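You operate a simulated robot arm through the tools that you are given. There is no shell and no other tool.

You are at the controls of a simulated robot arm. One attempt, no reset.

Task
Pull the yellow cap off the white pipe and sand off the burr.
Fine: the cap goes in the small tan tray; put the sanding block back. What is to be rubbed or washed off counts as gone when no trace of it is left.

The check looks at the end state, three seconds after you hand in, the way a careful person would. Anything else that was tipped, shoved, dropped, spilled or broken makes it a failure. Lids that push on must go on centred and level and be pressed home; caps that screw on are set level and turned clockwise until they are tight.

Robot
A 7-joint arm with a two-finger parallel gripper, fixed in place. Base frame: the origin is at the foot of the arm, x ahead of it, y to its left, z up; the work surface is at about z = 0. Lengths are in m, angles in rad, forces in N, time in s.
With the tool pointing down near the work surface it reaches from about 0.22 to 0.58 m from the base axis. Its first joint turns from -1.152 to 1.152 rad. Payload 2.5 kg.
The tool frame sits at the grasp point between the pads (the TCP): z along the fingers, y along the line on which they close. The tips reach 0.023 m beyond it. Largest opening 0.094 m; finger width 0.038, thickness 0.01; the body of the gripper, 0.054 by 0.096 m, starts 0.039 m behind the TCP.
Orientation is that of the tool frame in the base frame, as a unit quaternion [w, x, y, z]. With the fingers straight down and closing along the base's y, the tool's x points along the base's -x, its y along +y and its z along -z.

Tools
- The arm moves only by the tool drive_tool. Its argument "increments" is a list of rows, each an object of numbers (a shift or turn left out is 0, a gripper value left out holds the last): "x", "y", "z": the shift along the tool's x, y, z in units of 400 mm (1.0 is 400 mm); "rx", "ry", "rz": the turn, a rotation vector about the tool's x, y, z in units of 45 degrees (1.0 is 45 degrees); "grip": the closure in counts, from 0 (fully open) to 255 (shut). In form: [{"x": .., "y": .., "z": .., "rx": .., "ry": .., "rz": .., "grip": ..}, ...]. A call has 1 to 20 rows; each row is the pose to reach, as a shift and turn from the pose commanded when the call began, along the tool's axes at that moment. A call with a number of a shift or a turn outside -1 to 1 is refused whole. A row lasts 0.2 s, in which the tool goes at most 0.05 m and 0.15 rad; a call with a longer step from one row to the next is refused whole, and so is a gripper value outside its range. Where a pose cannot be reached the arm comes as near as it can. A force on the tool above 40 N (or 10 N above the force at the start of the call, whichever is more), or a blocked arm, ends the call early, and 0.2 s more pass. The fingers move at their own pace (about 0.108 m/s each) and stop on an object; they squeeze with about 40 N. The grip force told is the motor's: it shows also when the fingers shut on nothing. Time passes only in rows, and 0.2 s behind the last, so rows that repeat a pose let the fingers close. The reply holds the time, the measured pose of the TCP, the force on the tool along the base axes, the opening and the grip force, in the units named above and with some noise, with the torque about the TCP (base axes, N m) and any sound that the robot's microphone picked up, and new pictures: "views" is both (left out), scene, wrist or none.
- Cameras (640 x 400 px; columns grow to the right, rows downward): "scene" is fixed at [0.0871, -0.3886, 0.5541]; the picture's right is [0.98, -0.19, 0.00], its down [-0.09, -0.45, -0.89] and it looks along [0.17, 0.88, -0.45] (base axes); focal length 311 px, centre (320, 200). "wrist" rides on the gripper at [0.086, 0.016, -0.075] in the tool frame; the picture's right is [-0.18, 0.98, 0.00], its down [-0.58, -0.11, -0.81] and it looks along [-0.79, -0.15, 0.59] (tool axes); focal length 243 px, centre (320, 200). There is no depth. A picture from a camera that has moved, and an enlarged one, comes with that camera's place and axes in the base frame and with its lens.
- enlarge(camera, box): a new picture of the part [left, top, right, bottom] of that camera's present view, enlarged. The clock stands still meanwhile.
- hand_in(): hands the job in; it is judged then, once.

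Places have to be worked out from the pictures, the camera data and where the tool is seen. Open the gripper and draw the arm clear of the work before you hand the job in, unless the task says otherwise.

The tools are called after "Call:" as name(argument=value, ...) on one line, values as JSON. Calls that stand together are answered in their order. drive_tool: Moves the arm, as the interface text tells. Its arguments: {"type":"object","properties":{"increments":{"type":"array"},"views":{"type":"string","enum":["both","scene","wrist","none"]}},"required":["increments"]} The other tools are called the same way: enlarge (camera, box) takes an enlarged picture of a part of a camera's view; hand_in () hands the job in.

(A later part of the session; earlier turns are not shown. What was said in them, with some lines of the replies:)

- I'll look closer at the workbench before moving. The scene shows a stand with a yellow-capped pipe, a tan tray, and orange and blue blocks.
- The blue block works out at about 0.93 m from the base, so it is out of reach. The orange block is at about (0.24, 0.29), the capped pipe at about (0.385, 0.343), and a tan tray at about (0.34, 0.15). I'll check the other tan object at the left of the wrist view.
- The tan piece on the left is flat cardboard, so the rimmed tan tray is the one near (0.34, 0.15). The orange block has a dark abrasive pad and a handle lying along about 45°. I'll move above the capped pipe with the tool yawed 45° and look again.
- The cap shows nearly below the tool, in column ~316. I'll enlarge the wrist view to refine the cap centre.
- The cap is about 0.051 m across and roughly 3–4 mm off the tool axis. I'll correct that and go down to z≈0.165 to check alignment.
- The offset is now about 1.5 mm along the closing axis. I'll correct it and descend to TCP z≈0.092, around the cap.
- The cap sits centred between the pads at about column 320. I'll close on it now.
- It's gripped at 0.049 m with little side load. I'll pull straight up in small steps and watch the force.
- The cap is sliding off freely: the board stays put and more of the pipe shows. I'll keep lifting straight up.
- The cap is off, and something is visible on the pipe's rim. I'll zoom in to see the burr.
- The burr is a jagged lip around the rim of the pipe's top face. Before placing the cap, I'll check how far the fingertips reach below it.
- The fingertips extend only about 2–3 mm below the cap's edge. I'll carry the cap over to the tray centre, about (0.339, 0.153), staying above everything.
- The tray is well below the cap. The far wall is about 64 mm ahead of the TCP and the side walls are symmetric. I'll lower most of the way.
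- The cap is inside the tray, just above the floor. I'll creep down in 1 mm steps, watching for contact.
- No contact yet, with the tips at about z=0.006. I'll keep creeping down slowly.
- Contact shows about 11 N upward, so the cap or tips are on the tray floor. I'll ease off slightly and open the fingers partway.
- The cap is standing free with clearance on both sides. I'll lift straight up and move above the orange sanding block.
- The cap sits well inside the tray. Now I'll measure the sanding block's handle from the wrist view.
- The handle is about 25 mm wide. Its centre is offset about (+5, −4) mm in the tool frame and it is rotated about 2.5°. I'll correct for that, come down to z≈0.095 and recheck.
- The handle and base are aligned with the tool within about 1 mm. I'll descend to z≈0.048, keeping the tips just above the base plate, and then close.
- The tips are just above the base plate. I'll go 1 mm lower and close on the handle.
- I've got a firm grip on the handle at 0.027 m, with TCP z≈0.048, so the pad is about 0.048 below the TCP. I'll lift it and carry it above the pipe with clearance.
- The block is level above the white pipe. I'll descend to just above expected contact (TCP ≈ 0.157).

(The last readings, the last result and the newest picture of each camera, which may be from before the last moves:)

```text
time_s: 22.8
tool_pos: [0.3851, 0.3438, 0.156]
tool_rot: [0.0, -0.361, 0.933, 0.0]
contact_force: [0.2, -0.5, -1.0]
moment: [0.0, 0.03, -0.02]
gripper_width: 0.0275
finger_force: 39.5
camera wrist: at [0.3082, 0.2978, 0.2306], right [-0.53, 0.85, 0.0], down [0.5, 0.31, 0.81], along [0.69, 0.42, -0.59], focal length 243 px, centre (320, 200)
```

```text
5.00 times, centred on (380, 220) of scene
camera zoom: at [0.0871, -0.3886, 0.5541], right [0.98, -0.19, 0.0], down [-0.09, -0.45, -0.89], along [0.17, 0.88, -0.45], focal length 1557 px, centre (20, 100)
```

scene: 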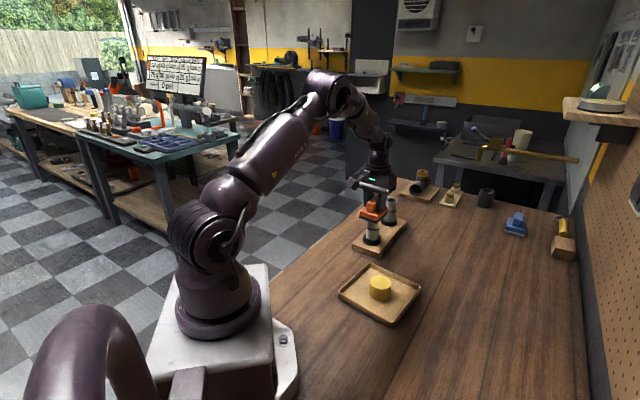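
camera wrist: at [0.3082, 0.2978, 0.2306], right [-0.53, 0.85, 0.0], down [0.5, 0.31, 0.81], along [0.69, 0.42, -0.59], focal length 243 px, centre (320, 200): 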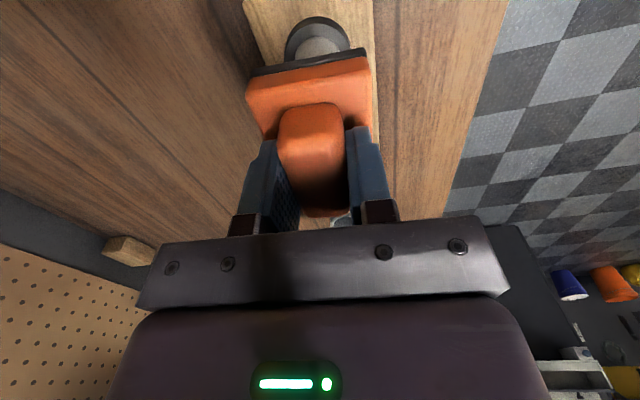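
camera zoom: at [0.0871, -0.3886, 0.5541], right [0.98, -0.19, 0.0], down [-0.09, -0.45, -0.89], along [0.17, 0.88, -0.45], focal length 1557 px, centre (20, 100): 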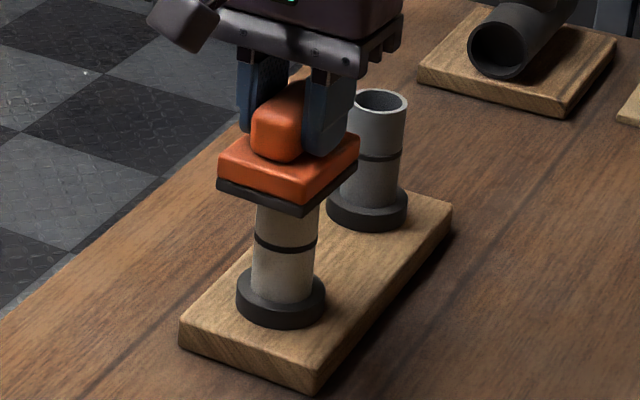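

The block is centred and just above the rim. I'll creep down about 0.7 mm per row to find contact.

Call:
drive_tool(increments=[{"z": 0.002, "grip": 255}, {"z": 0.004}, {"z": 0.006}, {"z": 0.008}, {"z": 0.008}], views="none")

```text
time_s: 24.0
tool_pos: [0.3839, 0.3435, 0.1529]
tool_rot: [0.0, -0.36, 0.933, 0.0]
contact_force: [1.2, -0.3, -0.5]
moment: [-0.02, 0.0, 0.02]
gripper_width: 0.0273
finger_force: 39.8
```

No contact yet at z≈0.153, so I'll keep creeping down.

Call:
drive_tool(increments=[{"z": 0.0015, "grip": 255}, {"z": 0.003}, {"z": 0.0045}, {"z": 0.0045}], views="none")

```text
time_s: 25.0
tool_pos: [0.3845, 0.3438, 0.1533]
tool_rot: [0.001, -0.361, 0.932, 0.0]
contact_force: [-3.5, -3.2, 17.1]
moment: [-0.23, 0.19, -0.03]
gripper_width: 0.0275
finger_force: 40.4
```

There's contact at about 17 N. I'll ease off to a lighter press and rub with short strokes along the board's long axis.

Call:
drive_tool(increments=[{"z": -0.002, "grip": 255}, {"x": 0.015, "z": -0.002}, {"x": 0.03, "z": -0.002}, {"x": 0.015, "z": -0.002}, {"x": 0.0, "z": -0.002}, {"x": -0.015, "z": -0.002}, {"x": -0.03, "z": -0.002}, {"x": -0.015, "z": -0.002}, {"x": 0.0, "z": -0.002}])

Call:
enlarge(camera="scene", box=[345, 180, 415, 260])

```text
time_s: 27.0
tool_pos: [0.3834, 0.3447, 0.1528]
tool_rot: [0.001, -0.36, 0.933, 0.001]
contact_force: [3.5, 3.5, 15.1]
moment: [0.16, -0.15, 0.02]
gripper_width: 0.0273
finger_force: 40.0
camera wrist: at [0.3083, 0.2977, 0.2265], right [-0.53, 0.85, 0.0], down [0.5, 0.31, 0.81], along [0.69, 0.43, -0.59], focal length 243 px, centre (320, 200)
```

scene: 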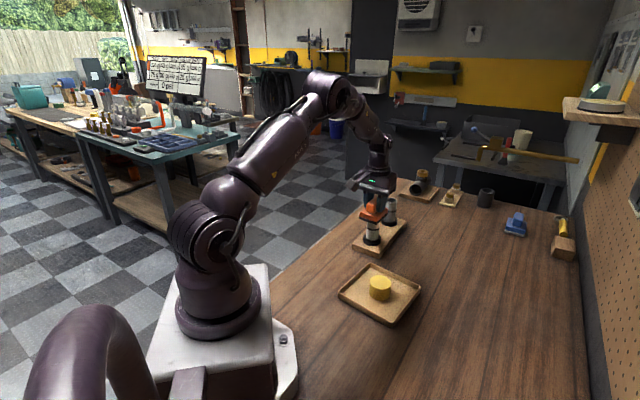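
wrist: 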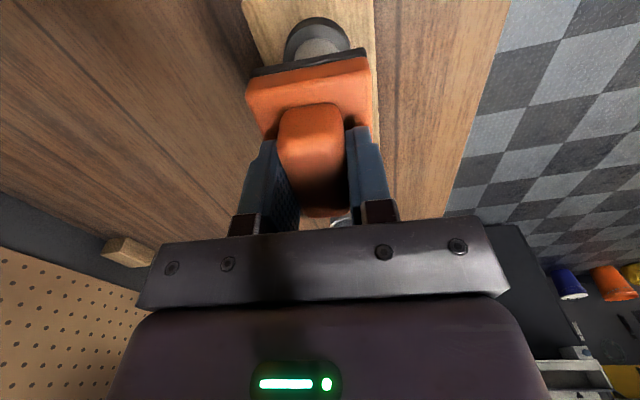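

```text
5.00 times, centred on (380, 220) of scene
camera zoom: at [0.0871, -0.3886, 0.554], right [0.98, -0.19, 0.0], down [-0.09, -0.45, -0.89], along [0.17, 0.88, -0.45], focal length 1557 px, centre (20, 100)
```

zoom: 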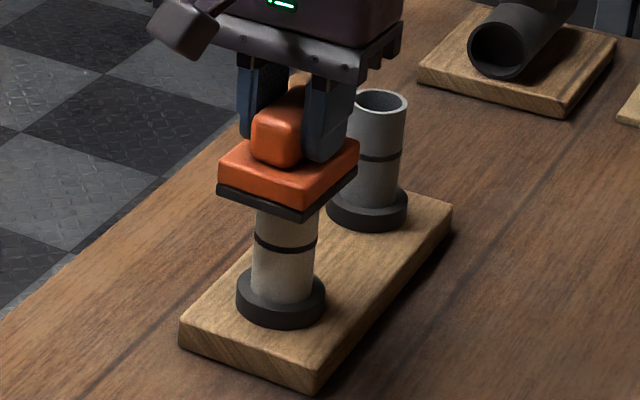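

The board hasn't moved, and the press is about 15 N with 5 N of friction. I'll do more strokes along both axes.

Call:
drive_tool(increments=[{"x": 0.015, "grip": 255}, {"x": 0.03}, {"x": 0.015}, {"x": 0.0}, {"x": -0.015}, {"x": -0.03}, {"x": -0.015}, {"x": 0.0}, {"y": 0.013}, {"y": 0.022}, {"y": 0.01}, {"y": 0.0}, {"y": -0.013}, {"y": -0.022}, {"y": -0.01}, {"y": 0.0}, {"x": 0.015}, {"x": 0.0}, {"x": -0.015}, {"x": 0.0}], views="none")

Call:
enlarge(camera="scene", box=[345, 180, 415, 260])

```text
time_s: 31.2
tool_pos: [0.384, 0.3439, 0.1524]
tool_rot: [0.001, -0.36, 0.933, 0.0]
contact_force: [3.2, 3.6, 13.7]
moment: [0.12, -0.15, 0.01]
gripper_width: 0.0275
finger_force: 40.3
```

```text
5.00 times, centred on (380, 220) of scene
camera zoom: at [0.0871, -0.3886, 0.554], right [0.98, -0.19, 0.0], down [-0.09, -0.45, -0.89], along [0.17, 0.88, -0.45], focal length 1557 px, centre (20, 100)
```

zoom: 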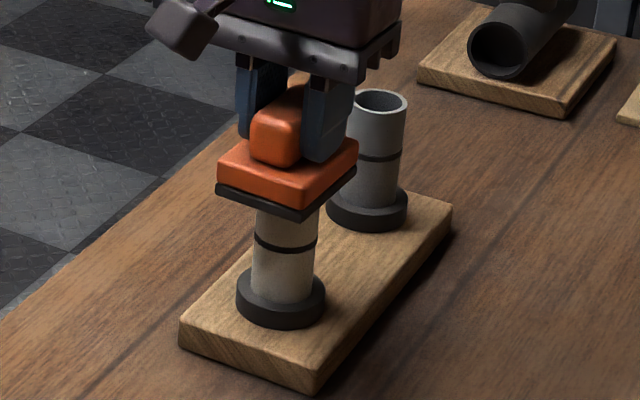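

Stand unchanged. I'll lift the block and inspect the rim.

Call:
drive_tool(increments=[{"z": -0.03, "grip": 255}, {"z": -0.09}, {"z": -0.15}, {"z": -0.2}, {"z": -0.2}], views="wrist")

Call:
enlarge(camera="scene", box=[355, 205, 395, 235])

```text
time_s: 32.4
tool_pos: [0.3832, 0.3439, 0.2327]
tool_rot: [0.0, -0.361, 0.933, 0.0]
contact_force: [-0.8, 0.0, -0.2]
moment: [0.0, 0.0, 0.0]
gripper_width: 0.0273
finger_force: 39.8
camera wrist: at [0.3082, 0.2977, 0.3064], right [-0.53, 0.85, 0.0], down [0.5, 0.31, 0.81], along [0.69, 0.42, -0.59], focal length 243 px, centre (320, 200)
```

wrist: 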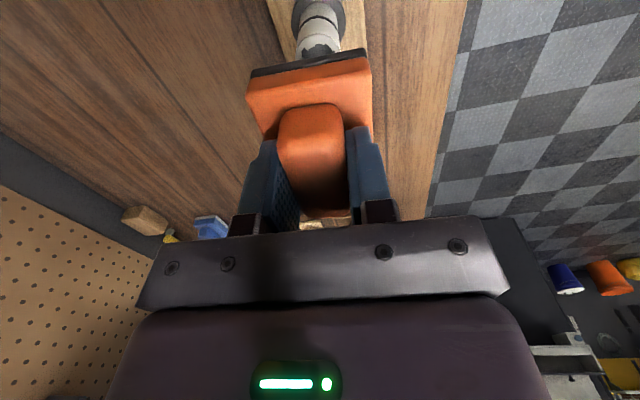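

```text
13.33 times, centred on (375, 220) of scene
camera zoom: at [0.0871, -0.3886, 0.5541], right [0.98, -0.19, 0.0], down [-0.09, -0.45, -0.89], along [0.17, 0.88, -0.45], focal length 4151 px, centre (-413, -67)
```

zoom: 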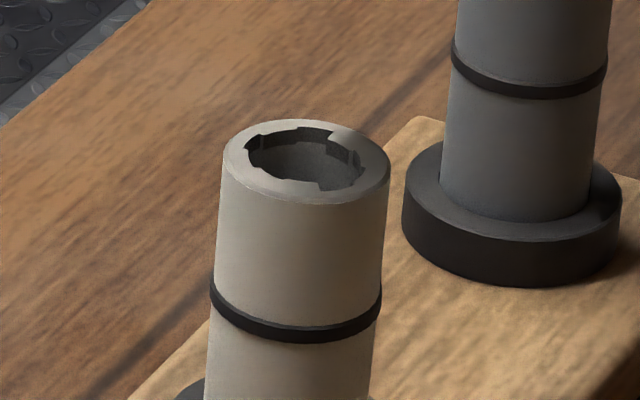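

The rim still shows jagged burr remnants, though some looks reduced. I'll go back down to the same height and sand more.

Call:
drive_tool(increments=[{"z": 0.08, "grip": 255}, {"z": 0.15}, {"z": 0.185}, {"z": 0.196}, {"z": 0.2}, {"x": 0.03, "z": 0.2005}, {"x": 0.0, "z": 0.2005}, {"x": -0.03, "z": 0.2005}, {"x": 0.0, "z": 0.2005}, {"x": 0.03, "z": 0.2005}, {"x": 0.0, "z": 0.2005}, {"x": -0.03, "z": 0.2005}, {"x": 0.0, "z": 0.2005}, {"y": 0.02, "z": 0.2005}, {"y": 0.0, "z": 0.2005}, {"y": -0.02, "z": 0.2005}, {"y": 0.0, "z": 0.2005}, {"y": 0.02, "z": 0.2005}, {"y": 0.0, "z": 0.2005}, {"y": 0.0, "z": 0.2005}], views="none")

```text
time_s: 36.6
tool_pos: [0.3832, 0.3451, 0.1531]
tool_rot: [0.0, -0.362, 0.932, 0.002]
contact_force: [-3.6, 4.9, 17.9]
moment: [0.15, 0.11, 0.0]
gripper_width: 0.0274
finger_force: 40.1
```

The press is about 18 N and steady. I'll keep going with circular strokes.

Call:
drive_tool(increments=[{"x": 0.028, "y": 0.0, "grip": 255}, {"x": 0.02, "y": 0.014}, {"x": 0.0, "y": 0.02}, {"x": -0.02, "y": 0.014}, {"x": -0.028, "y": 0.0}, {"x": -0.02, "y": -0.014}, {"x": 0.0, "y": -0.02}, {"x": 0.02, "y": -0.014}, {"x": 0.028, "y": 0.0}, {"x": 0.02, "y": 0.014}, {"x": 0.0, "y": 0.02}, {"x": -0.02, "y": 0.014}, {"x": -0.028, "y": 0.0}, {"x": -0.02, "y": -0.014}, {"x": 0.0, "y": -0.02}, {"x": 0.02, "y": -0.014}, {"x": 0.028, "y": 0.0}, {"x": 0.0, "y": 0.0}, {"x": -0.028, "y": 0.0}, {"x": 0.0, "y": 0.0}], views="none")

Call:
enlarge(camera="scene", box=[345, 180, 415, 260])

```text
time_s: 40.8
tool_pos: [0.3849, 0.345, 0.1514]
tool_rot: [0.002, -0.361, 0.933, 0.001]
contact_force: [3.0, 3.6, 14.4]
moment: [0.1, -0.17, 0.0]
gripper_width: 0.0272
finger_force: 40.0
```

```text
5.00 times, centred on (380, 220) of scene
camera zoom: at [0.0871, -0.3886, 0.554], right [0.98, -0.19, 0.0], down [-0.09, -0.45, -0.89], along [0.17, 0.88, -0.45], focal length 1557 px, centre (20, 100)
```

zoom: 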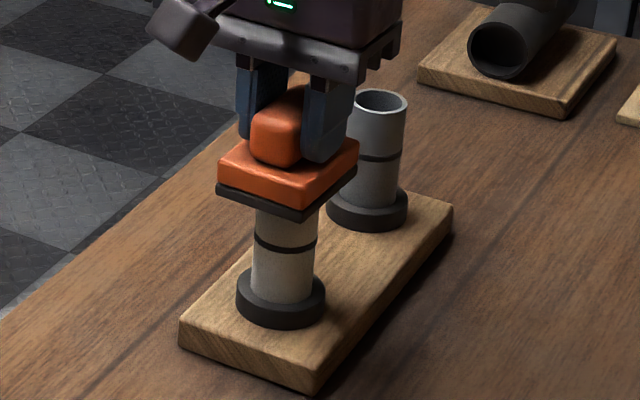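

The board is still in place. I'll lift and compare the rim at the same zoom.

Call:
drive_tool(increments=[{"z": -0.03, "grip": 255}, {"z": -0.09}, {"z": -0.15}, {"z": -0.2}, {"z": -0.2}], views="none")

Call:
enlarge(camera="scene", box=[355, 205, 395, 235])

```text
time_s: 42.0
tool_pos: [0.3843, 0.3432, 0.2318]
tool_rot: [0.0, -0.361, 0.933, 0.0]
contact_force: [0.1, -0.1, -0.9]
moment: [-0.02, 0.0, 0.03]
gripper_width: 0.0273
finger_force: 39.9
```

```text
13.33 times, centred on (375, 220) of scene
camera zoom: at [0.0871, -0.3886, 0.5541], right [0.98, -0.19, 0.0], down [-0.09, -0.45, -0.89], along [0.17, 0.88, -0.45], focal length 4151 px, centre (-413, -67)
```

zoom: 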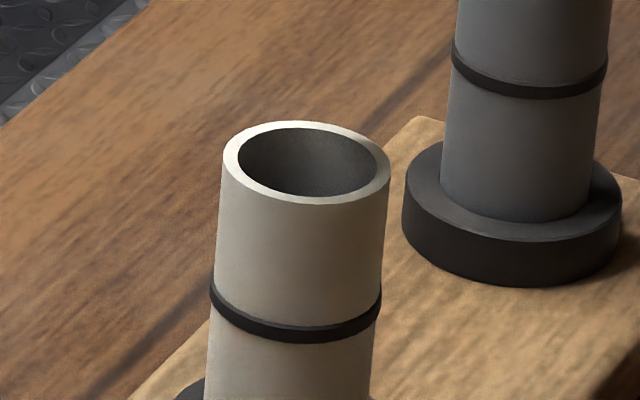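

The rim now looks completely smooth from the scene camera. I'll sidestep so the wrist camera can check it from another angle.

Call:
drive_tool(increments=[{"y": 0.08, "grip": 255}, {"y": 0.16}, {"y": 0.24}, {"y": 0.24}], views="wrist")

Call:
enlarge(camera="wrist", box=[150, 20, 260, 120])

```text
time_s: 43.0
tool_pos: [0.3211, 0.4146, 0.232]
tool_rot: [0.001, -0.361, 0.933, 0.001]
contact_force: [0.0, 0.5, -1.0]
moment: [-0.01, -0.02, -0.01]
gripper_width: 0.0273
finger_force: 40.3
camera wrist: at [0.2439, 0.3686, 0.3062], right [-0.52, 0.85, 0.0], down [0.5, 0.31, 0.81], along [0.69, 0.42, -0.59], focal length 243 px, centre (320, 200)
```

wrist: 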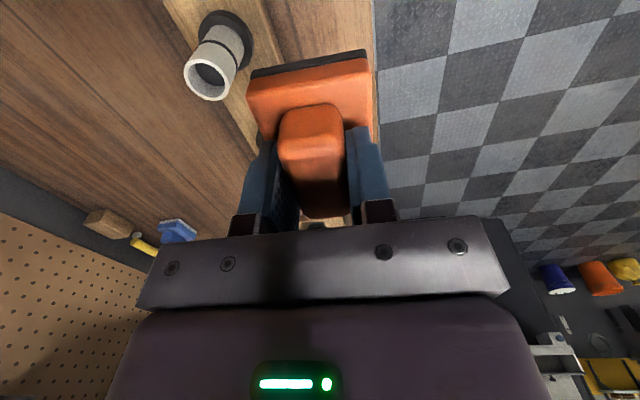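

```text
4.00 times, centred on (205, 70) of wrist
camera zoom: at [0.2439, 0.3686, 0.3062], right [-0.52, 0.85, 0.0], down [0.5, 0.31, 0.81], along [0.69, 0.42, -0.59], focal length 970 px, centre (780, 720)
```

zoom: 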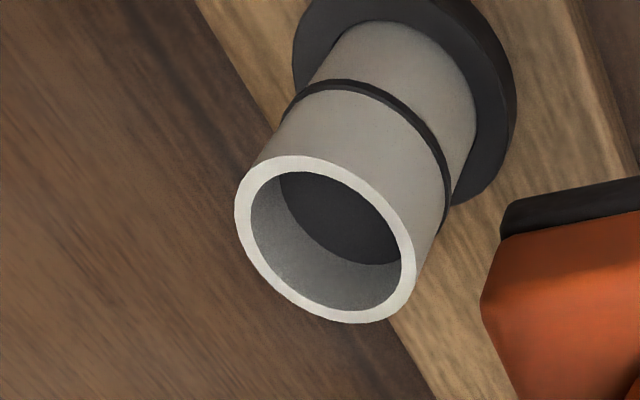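

The pipe end is clean from this angle too. I'll return the block to its original spot by retracing the commanded offsets, first to 8 mm above the table.

Call:
drive_tool(increments=[{"x": 0.086, "y": -0.023, "grip": 255}, {"x": 0.172, "y": -0.046}, {"x": 0.258, "y": -0.069}, {"x": 0.344, "y": -0.091}, {"x": 0.344, "y": -0.091, "z": 0.1}, {"x": 0.344, "y": -0.091, "z": 0.2}, {"x": 0.344, "y": -0.091, "z": 0.3}, {"x": 0.344, "y": -0.091, "z": 0.39}, {"x": 0.344, "y": -0.091, "z": 0.44}, {"x": 0.344, "y": -0.091, "z": 0.44}])

Call:
enlarge(camera="scene", box=[295, 210, 375, 280])

```text
time_s: 45.2
tool_pos: [0.2418, 0.2968, 0.0558]
tool_rot: [0.0, -0.361, 0.933, 0.0]
contact_force: [0.9, -0.5, -0.9]
moment: [0.0, 0.02, 0.01]
gripper_width: 0.0271
finger_force: 40.2
camera wrist: at [0.1666, 0.2493, 0.1297], right [-0.53, 0.85, 0.0], down [0.5, 0.31, 0.81], along [0.69, 0.42, -0.59], focal length 243 px, centre (320, 200)
```

scene: 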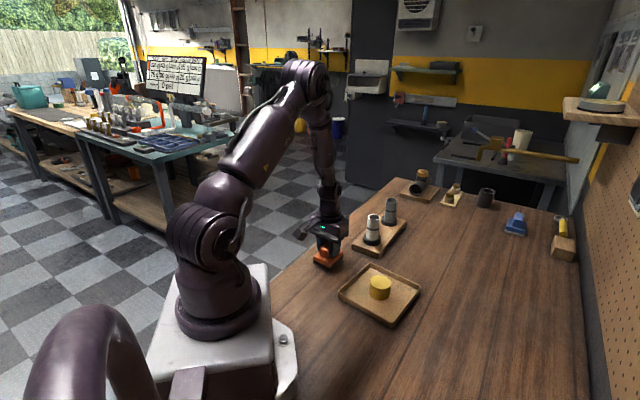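
wrist: 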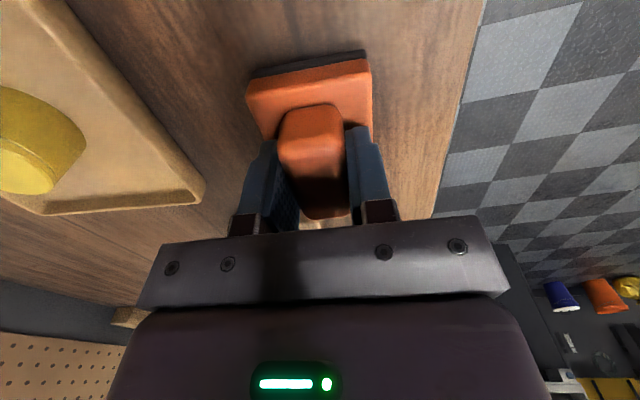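

```text
5.71 times, centred on (335, 245) of scene
camera zoom: at [0.0871, -0.3886, 0.5541], right [0.98, -0.19, 0.0], down [-0.09, -0.45, -0.89], along [0.17, 0.88, -0.45], focal length 1779 px, centre (234, -57)
```

zoom: 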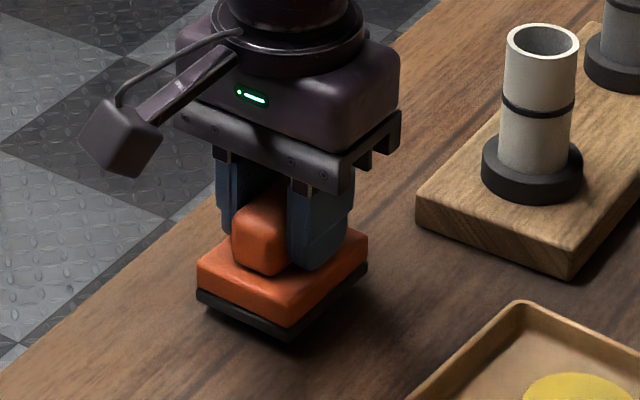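

It's positioned over the original spot, about 8 mm up. I'll lower slowly to the table.

Call:
drive_tool(increments=[{"z": 0.005, "grip": 255}, {"z": 0.01}, {"z": 0.0145}, {"z": 0.017}, {"z": 0.0185}, {"z": 0.0185}], views="none")

```text
time_s: 46.6
tool_pos: [0.2407, 0.2954, 0.0486]
tool_rot: [0.0, -0.36, 0.933, -0.001]
contact_force: [-0.5, -0.4, -1.8]
moment: [0.02, -0.03, 0.01]
gripper_width: 0.0273
finger_force: 40.0
```

Nearly down, with no contact yet. I'll go down in 0.4 mm steps.

Call:
drive_tool(increments=[{"z": 0.001, "grip": 255}, {"z": 0.002}, {"z": 0.002}], views="none")

```text
time_s: 47.4
tool_pos: [0.2421, 0.2956, 0.0483]
tool_rot: [-0.001, -0.361, 0.932, 0.0]
contact_force: [-0.4, 0.4, 0.4]
moment: [0.0, -0.02, -0.01]
gripper_width: 0.0273
finger_force: 39.9
```

Call:
drive_tool(increments=[{"z": 0.001, "grip": 255}, {"z": 0.002}, {"z": 0.002}], views="none")

```text
time_s: 48.2
tool_pos: [0.243, 0.2963, 0.047]
tool_rot: [0.0, -0.361, 0.933, 0.0]
contact_force: [-0.4, -2.7, 6.5]
moment: [-0.02, -0.02, -0.01]
gripper_width: 0.0276
finger_force: 39.6
```

The block is on the table, with 6.5 N upward. I'll open the fingers partway to release the handle.

Call:
drive_tool(increments=[{"z": -0.001, "grip": 255}, {"z": -0.001, "grip": 160}, {"z": -0.001, "grip": 80}, {"z": -0.001, "grip": 80}])

Call:
enlarge(camera="scene", box=[295, 210, 375, 280])

```text
time_s: 49.2
tool_pos: [0.2433, 0.2953, 0.0477]
tool_rot: [0.0, -0.361, 0.933, 0.0]
contact_force: [1.0, -0.3, 0.1]
moment: [-0.02, -0.05, -0.02]
gripper_width: 0.0645
finger_force: 0.0
camera wrist: at [0.1661, 0.2487, 0.1215], right [-0.53, 0.85, 0.0], down [0.5, 0.31, 0.81], along [0.69, 0.42, -0.59], focal length 243 px, centre (320, 200)
```

scene: 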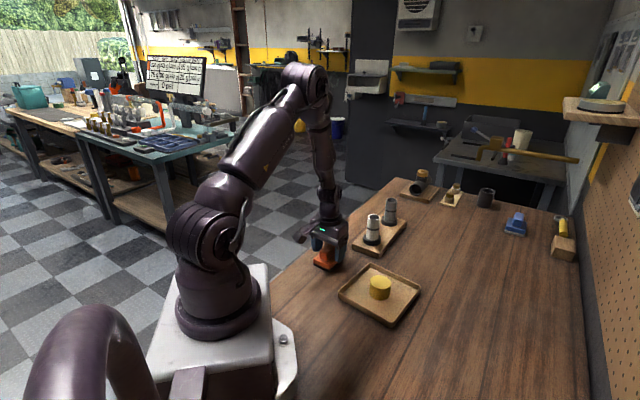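
wrist: 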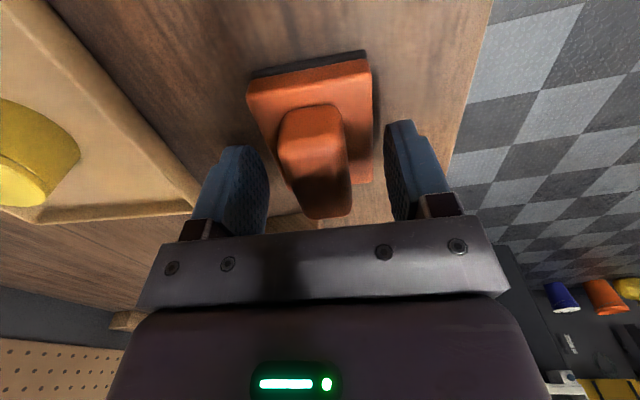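

```text
5.71 times, centred on (335, 245) of scene
camera zoom: at [0.0871, -0.3886, 0.5541], right [0.98, -0.19, 0.0], down [-0.09, -0.45, -0.89], along [0.17, 0.88, -0.45], focal length 1779 px, centre (234, -57)
```

zoom: 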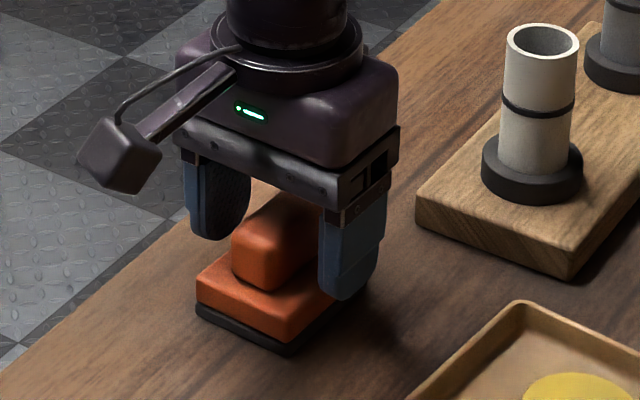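

The block is released and upright in its original spot. I'll retreat straight up and check the whole scene.

Call:
drive_tool(increments=[{"z": -0.05, "grip": 80}, {"z": -0.12}, {"z": -0.22}, {"z": -0.32}, {"z": -0.42}, {"z": -0.52, "grip": 0}, {"z": -0.6, "grip": 0}, {"z": -0.6, "grip": 0}])

Call:
enlarge(camera="scene", box=[300, 170, 460, 330])

Call:
enlarge(camera="scene", box=[305, 235, 350, 275])

Call:
enlarge(camera="scene", box=[355, 205, 395, 235])

```text
time_s: 51.0
tool_pos: [0.2419, 0.2946, 0.2872]
tool_rot: [0.0, -0.361, 0.933, 0.0]
contact_force: [-0.4, -0.7, -0.2]
moment: [0.0, -0.04, -0.01]
gripper_width: 0.0941
finger_force: 0.0
camera wrist: at [0.1663, 0.2486, 0.3612], right [-0.53, 0.85, 0.0], down [0.5, 0.31, 0.81], along [0.69, 0.42, -0.59], focal length 243 px, centre (320, 200)
```

scene: 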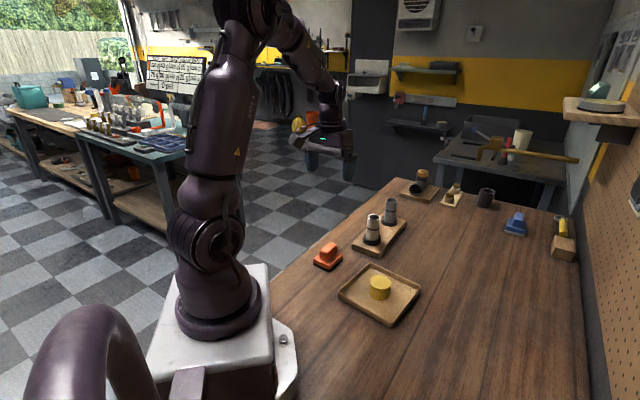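
wrist: 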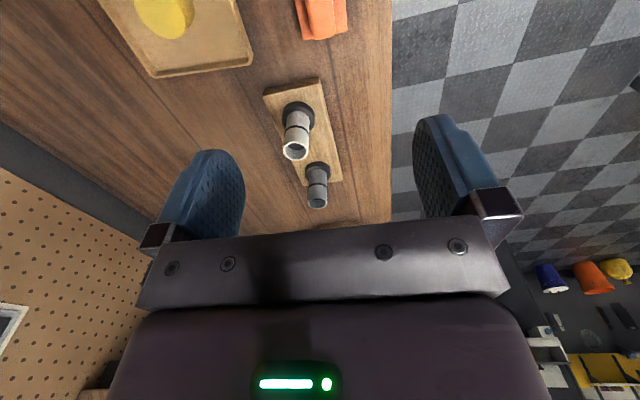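

```text
2.50 times, centred on (380, 250) of scene
camera zoom: at [0.0871, -0.3886, 0.5541], right [0.98, -0.19, 0.0], down [-0.09, -0.45, -0.89], along [0.17, 0.88, -0.45], focal length 778 px, centre (170, 75)
```

zoom: 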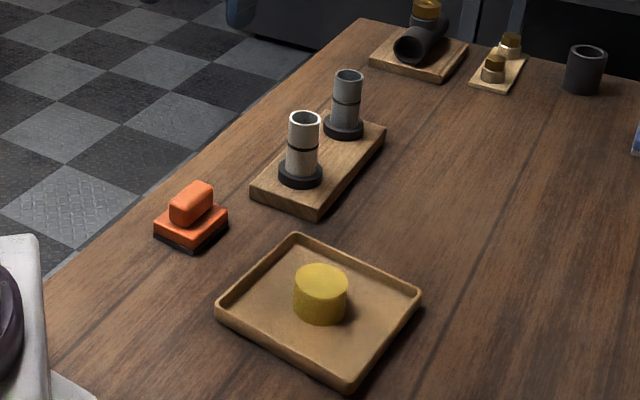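

```text
10.00 times, centred on (328, 255) of scene
camera zoom: at [0.0871, -0.3886, 0.5541], right [0.98, -0.19, 0.0], down [-0.09, -0.45, -0.89], along [0.17, 0.88, -0.45], focal length 3113 px, centre (245, -350)
```

zoom: 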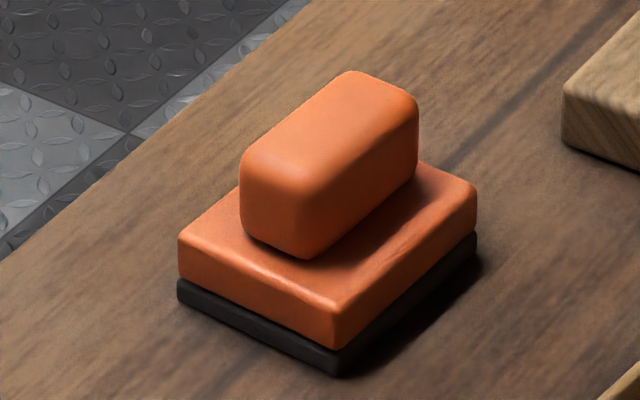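

```text
13.33 times, centred on (375, 220) of scene
camera zoom: at [0.0871, -0.3886, 0.5541], right [0.98, -0.19, 0.0], down [-0.09, -0.45, -0.89], along [0.17, 0.88, -0.45], focal length 4151 px, centre (-413, -67)
```

zoom: 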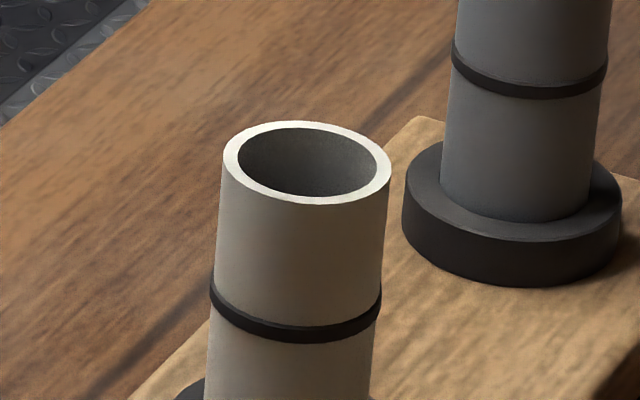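

The cap stands in the tan tray, the rim is smooth, and the block is back in its original place. Nothing else has moved, and the arm is clear with the gripper open, so I'm handing in.

Call:
hand_in()

```text
The job is handed in.
```

The yellow cap is off the white pipe and standing in the tan tray. The burr is sanded off, and the orange sanding block is back in its original spot.

- **Burr:** two rounds of sanding were needed because the first left jagged bits around the rim. After the second, the rim looked smooth from both the fixed camera and the wrist camera.
- **Tray:** I took the rimmed tan tray to be the "small tan tray". The only other tan thing I saw lying on the bench was a flat piece of cardboard.
- **Surroundings:** the pipe stand and the other items I could see had not moved. I opened the gripper and raised the arm clear before handing in.

The job is handed in, but I haven't been told the result of the check.
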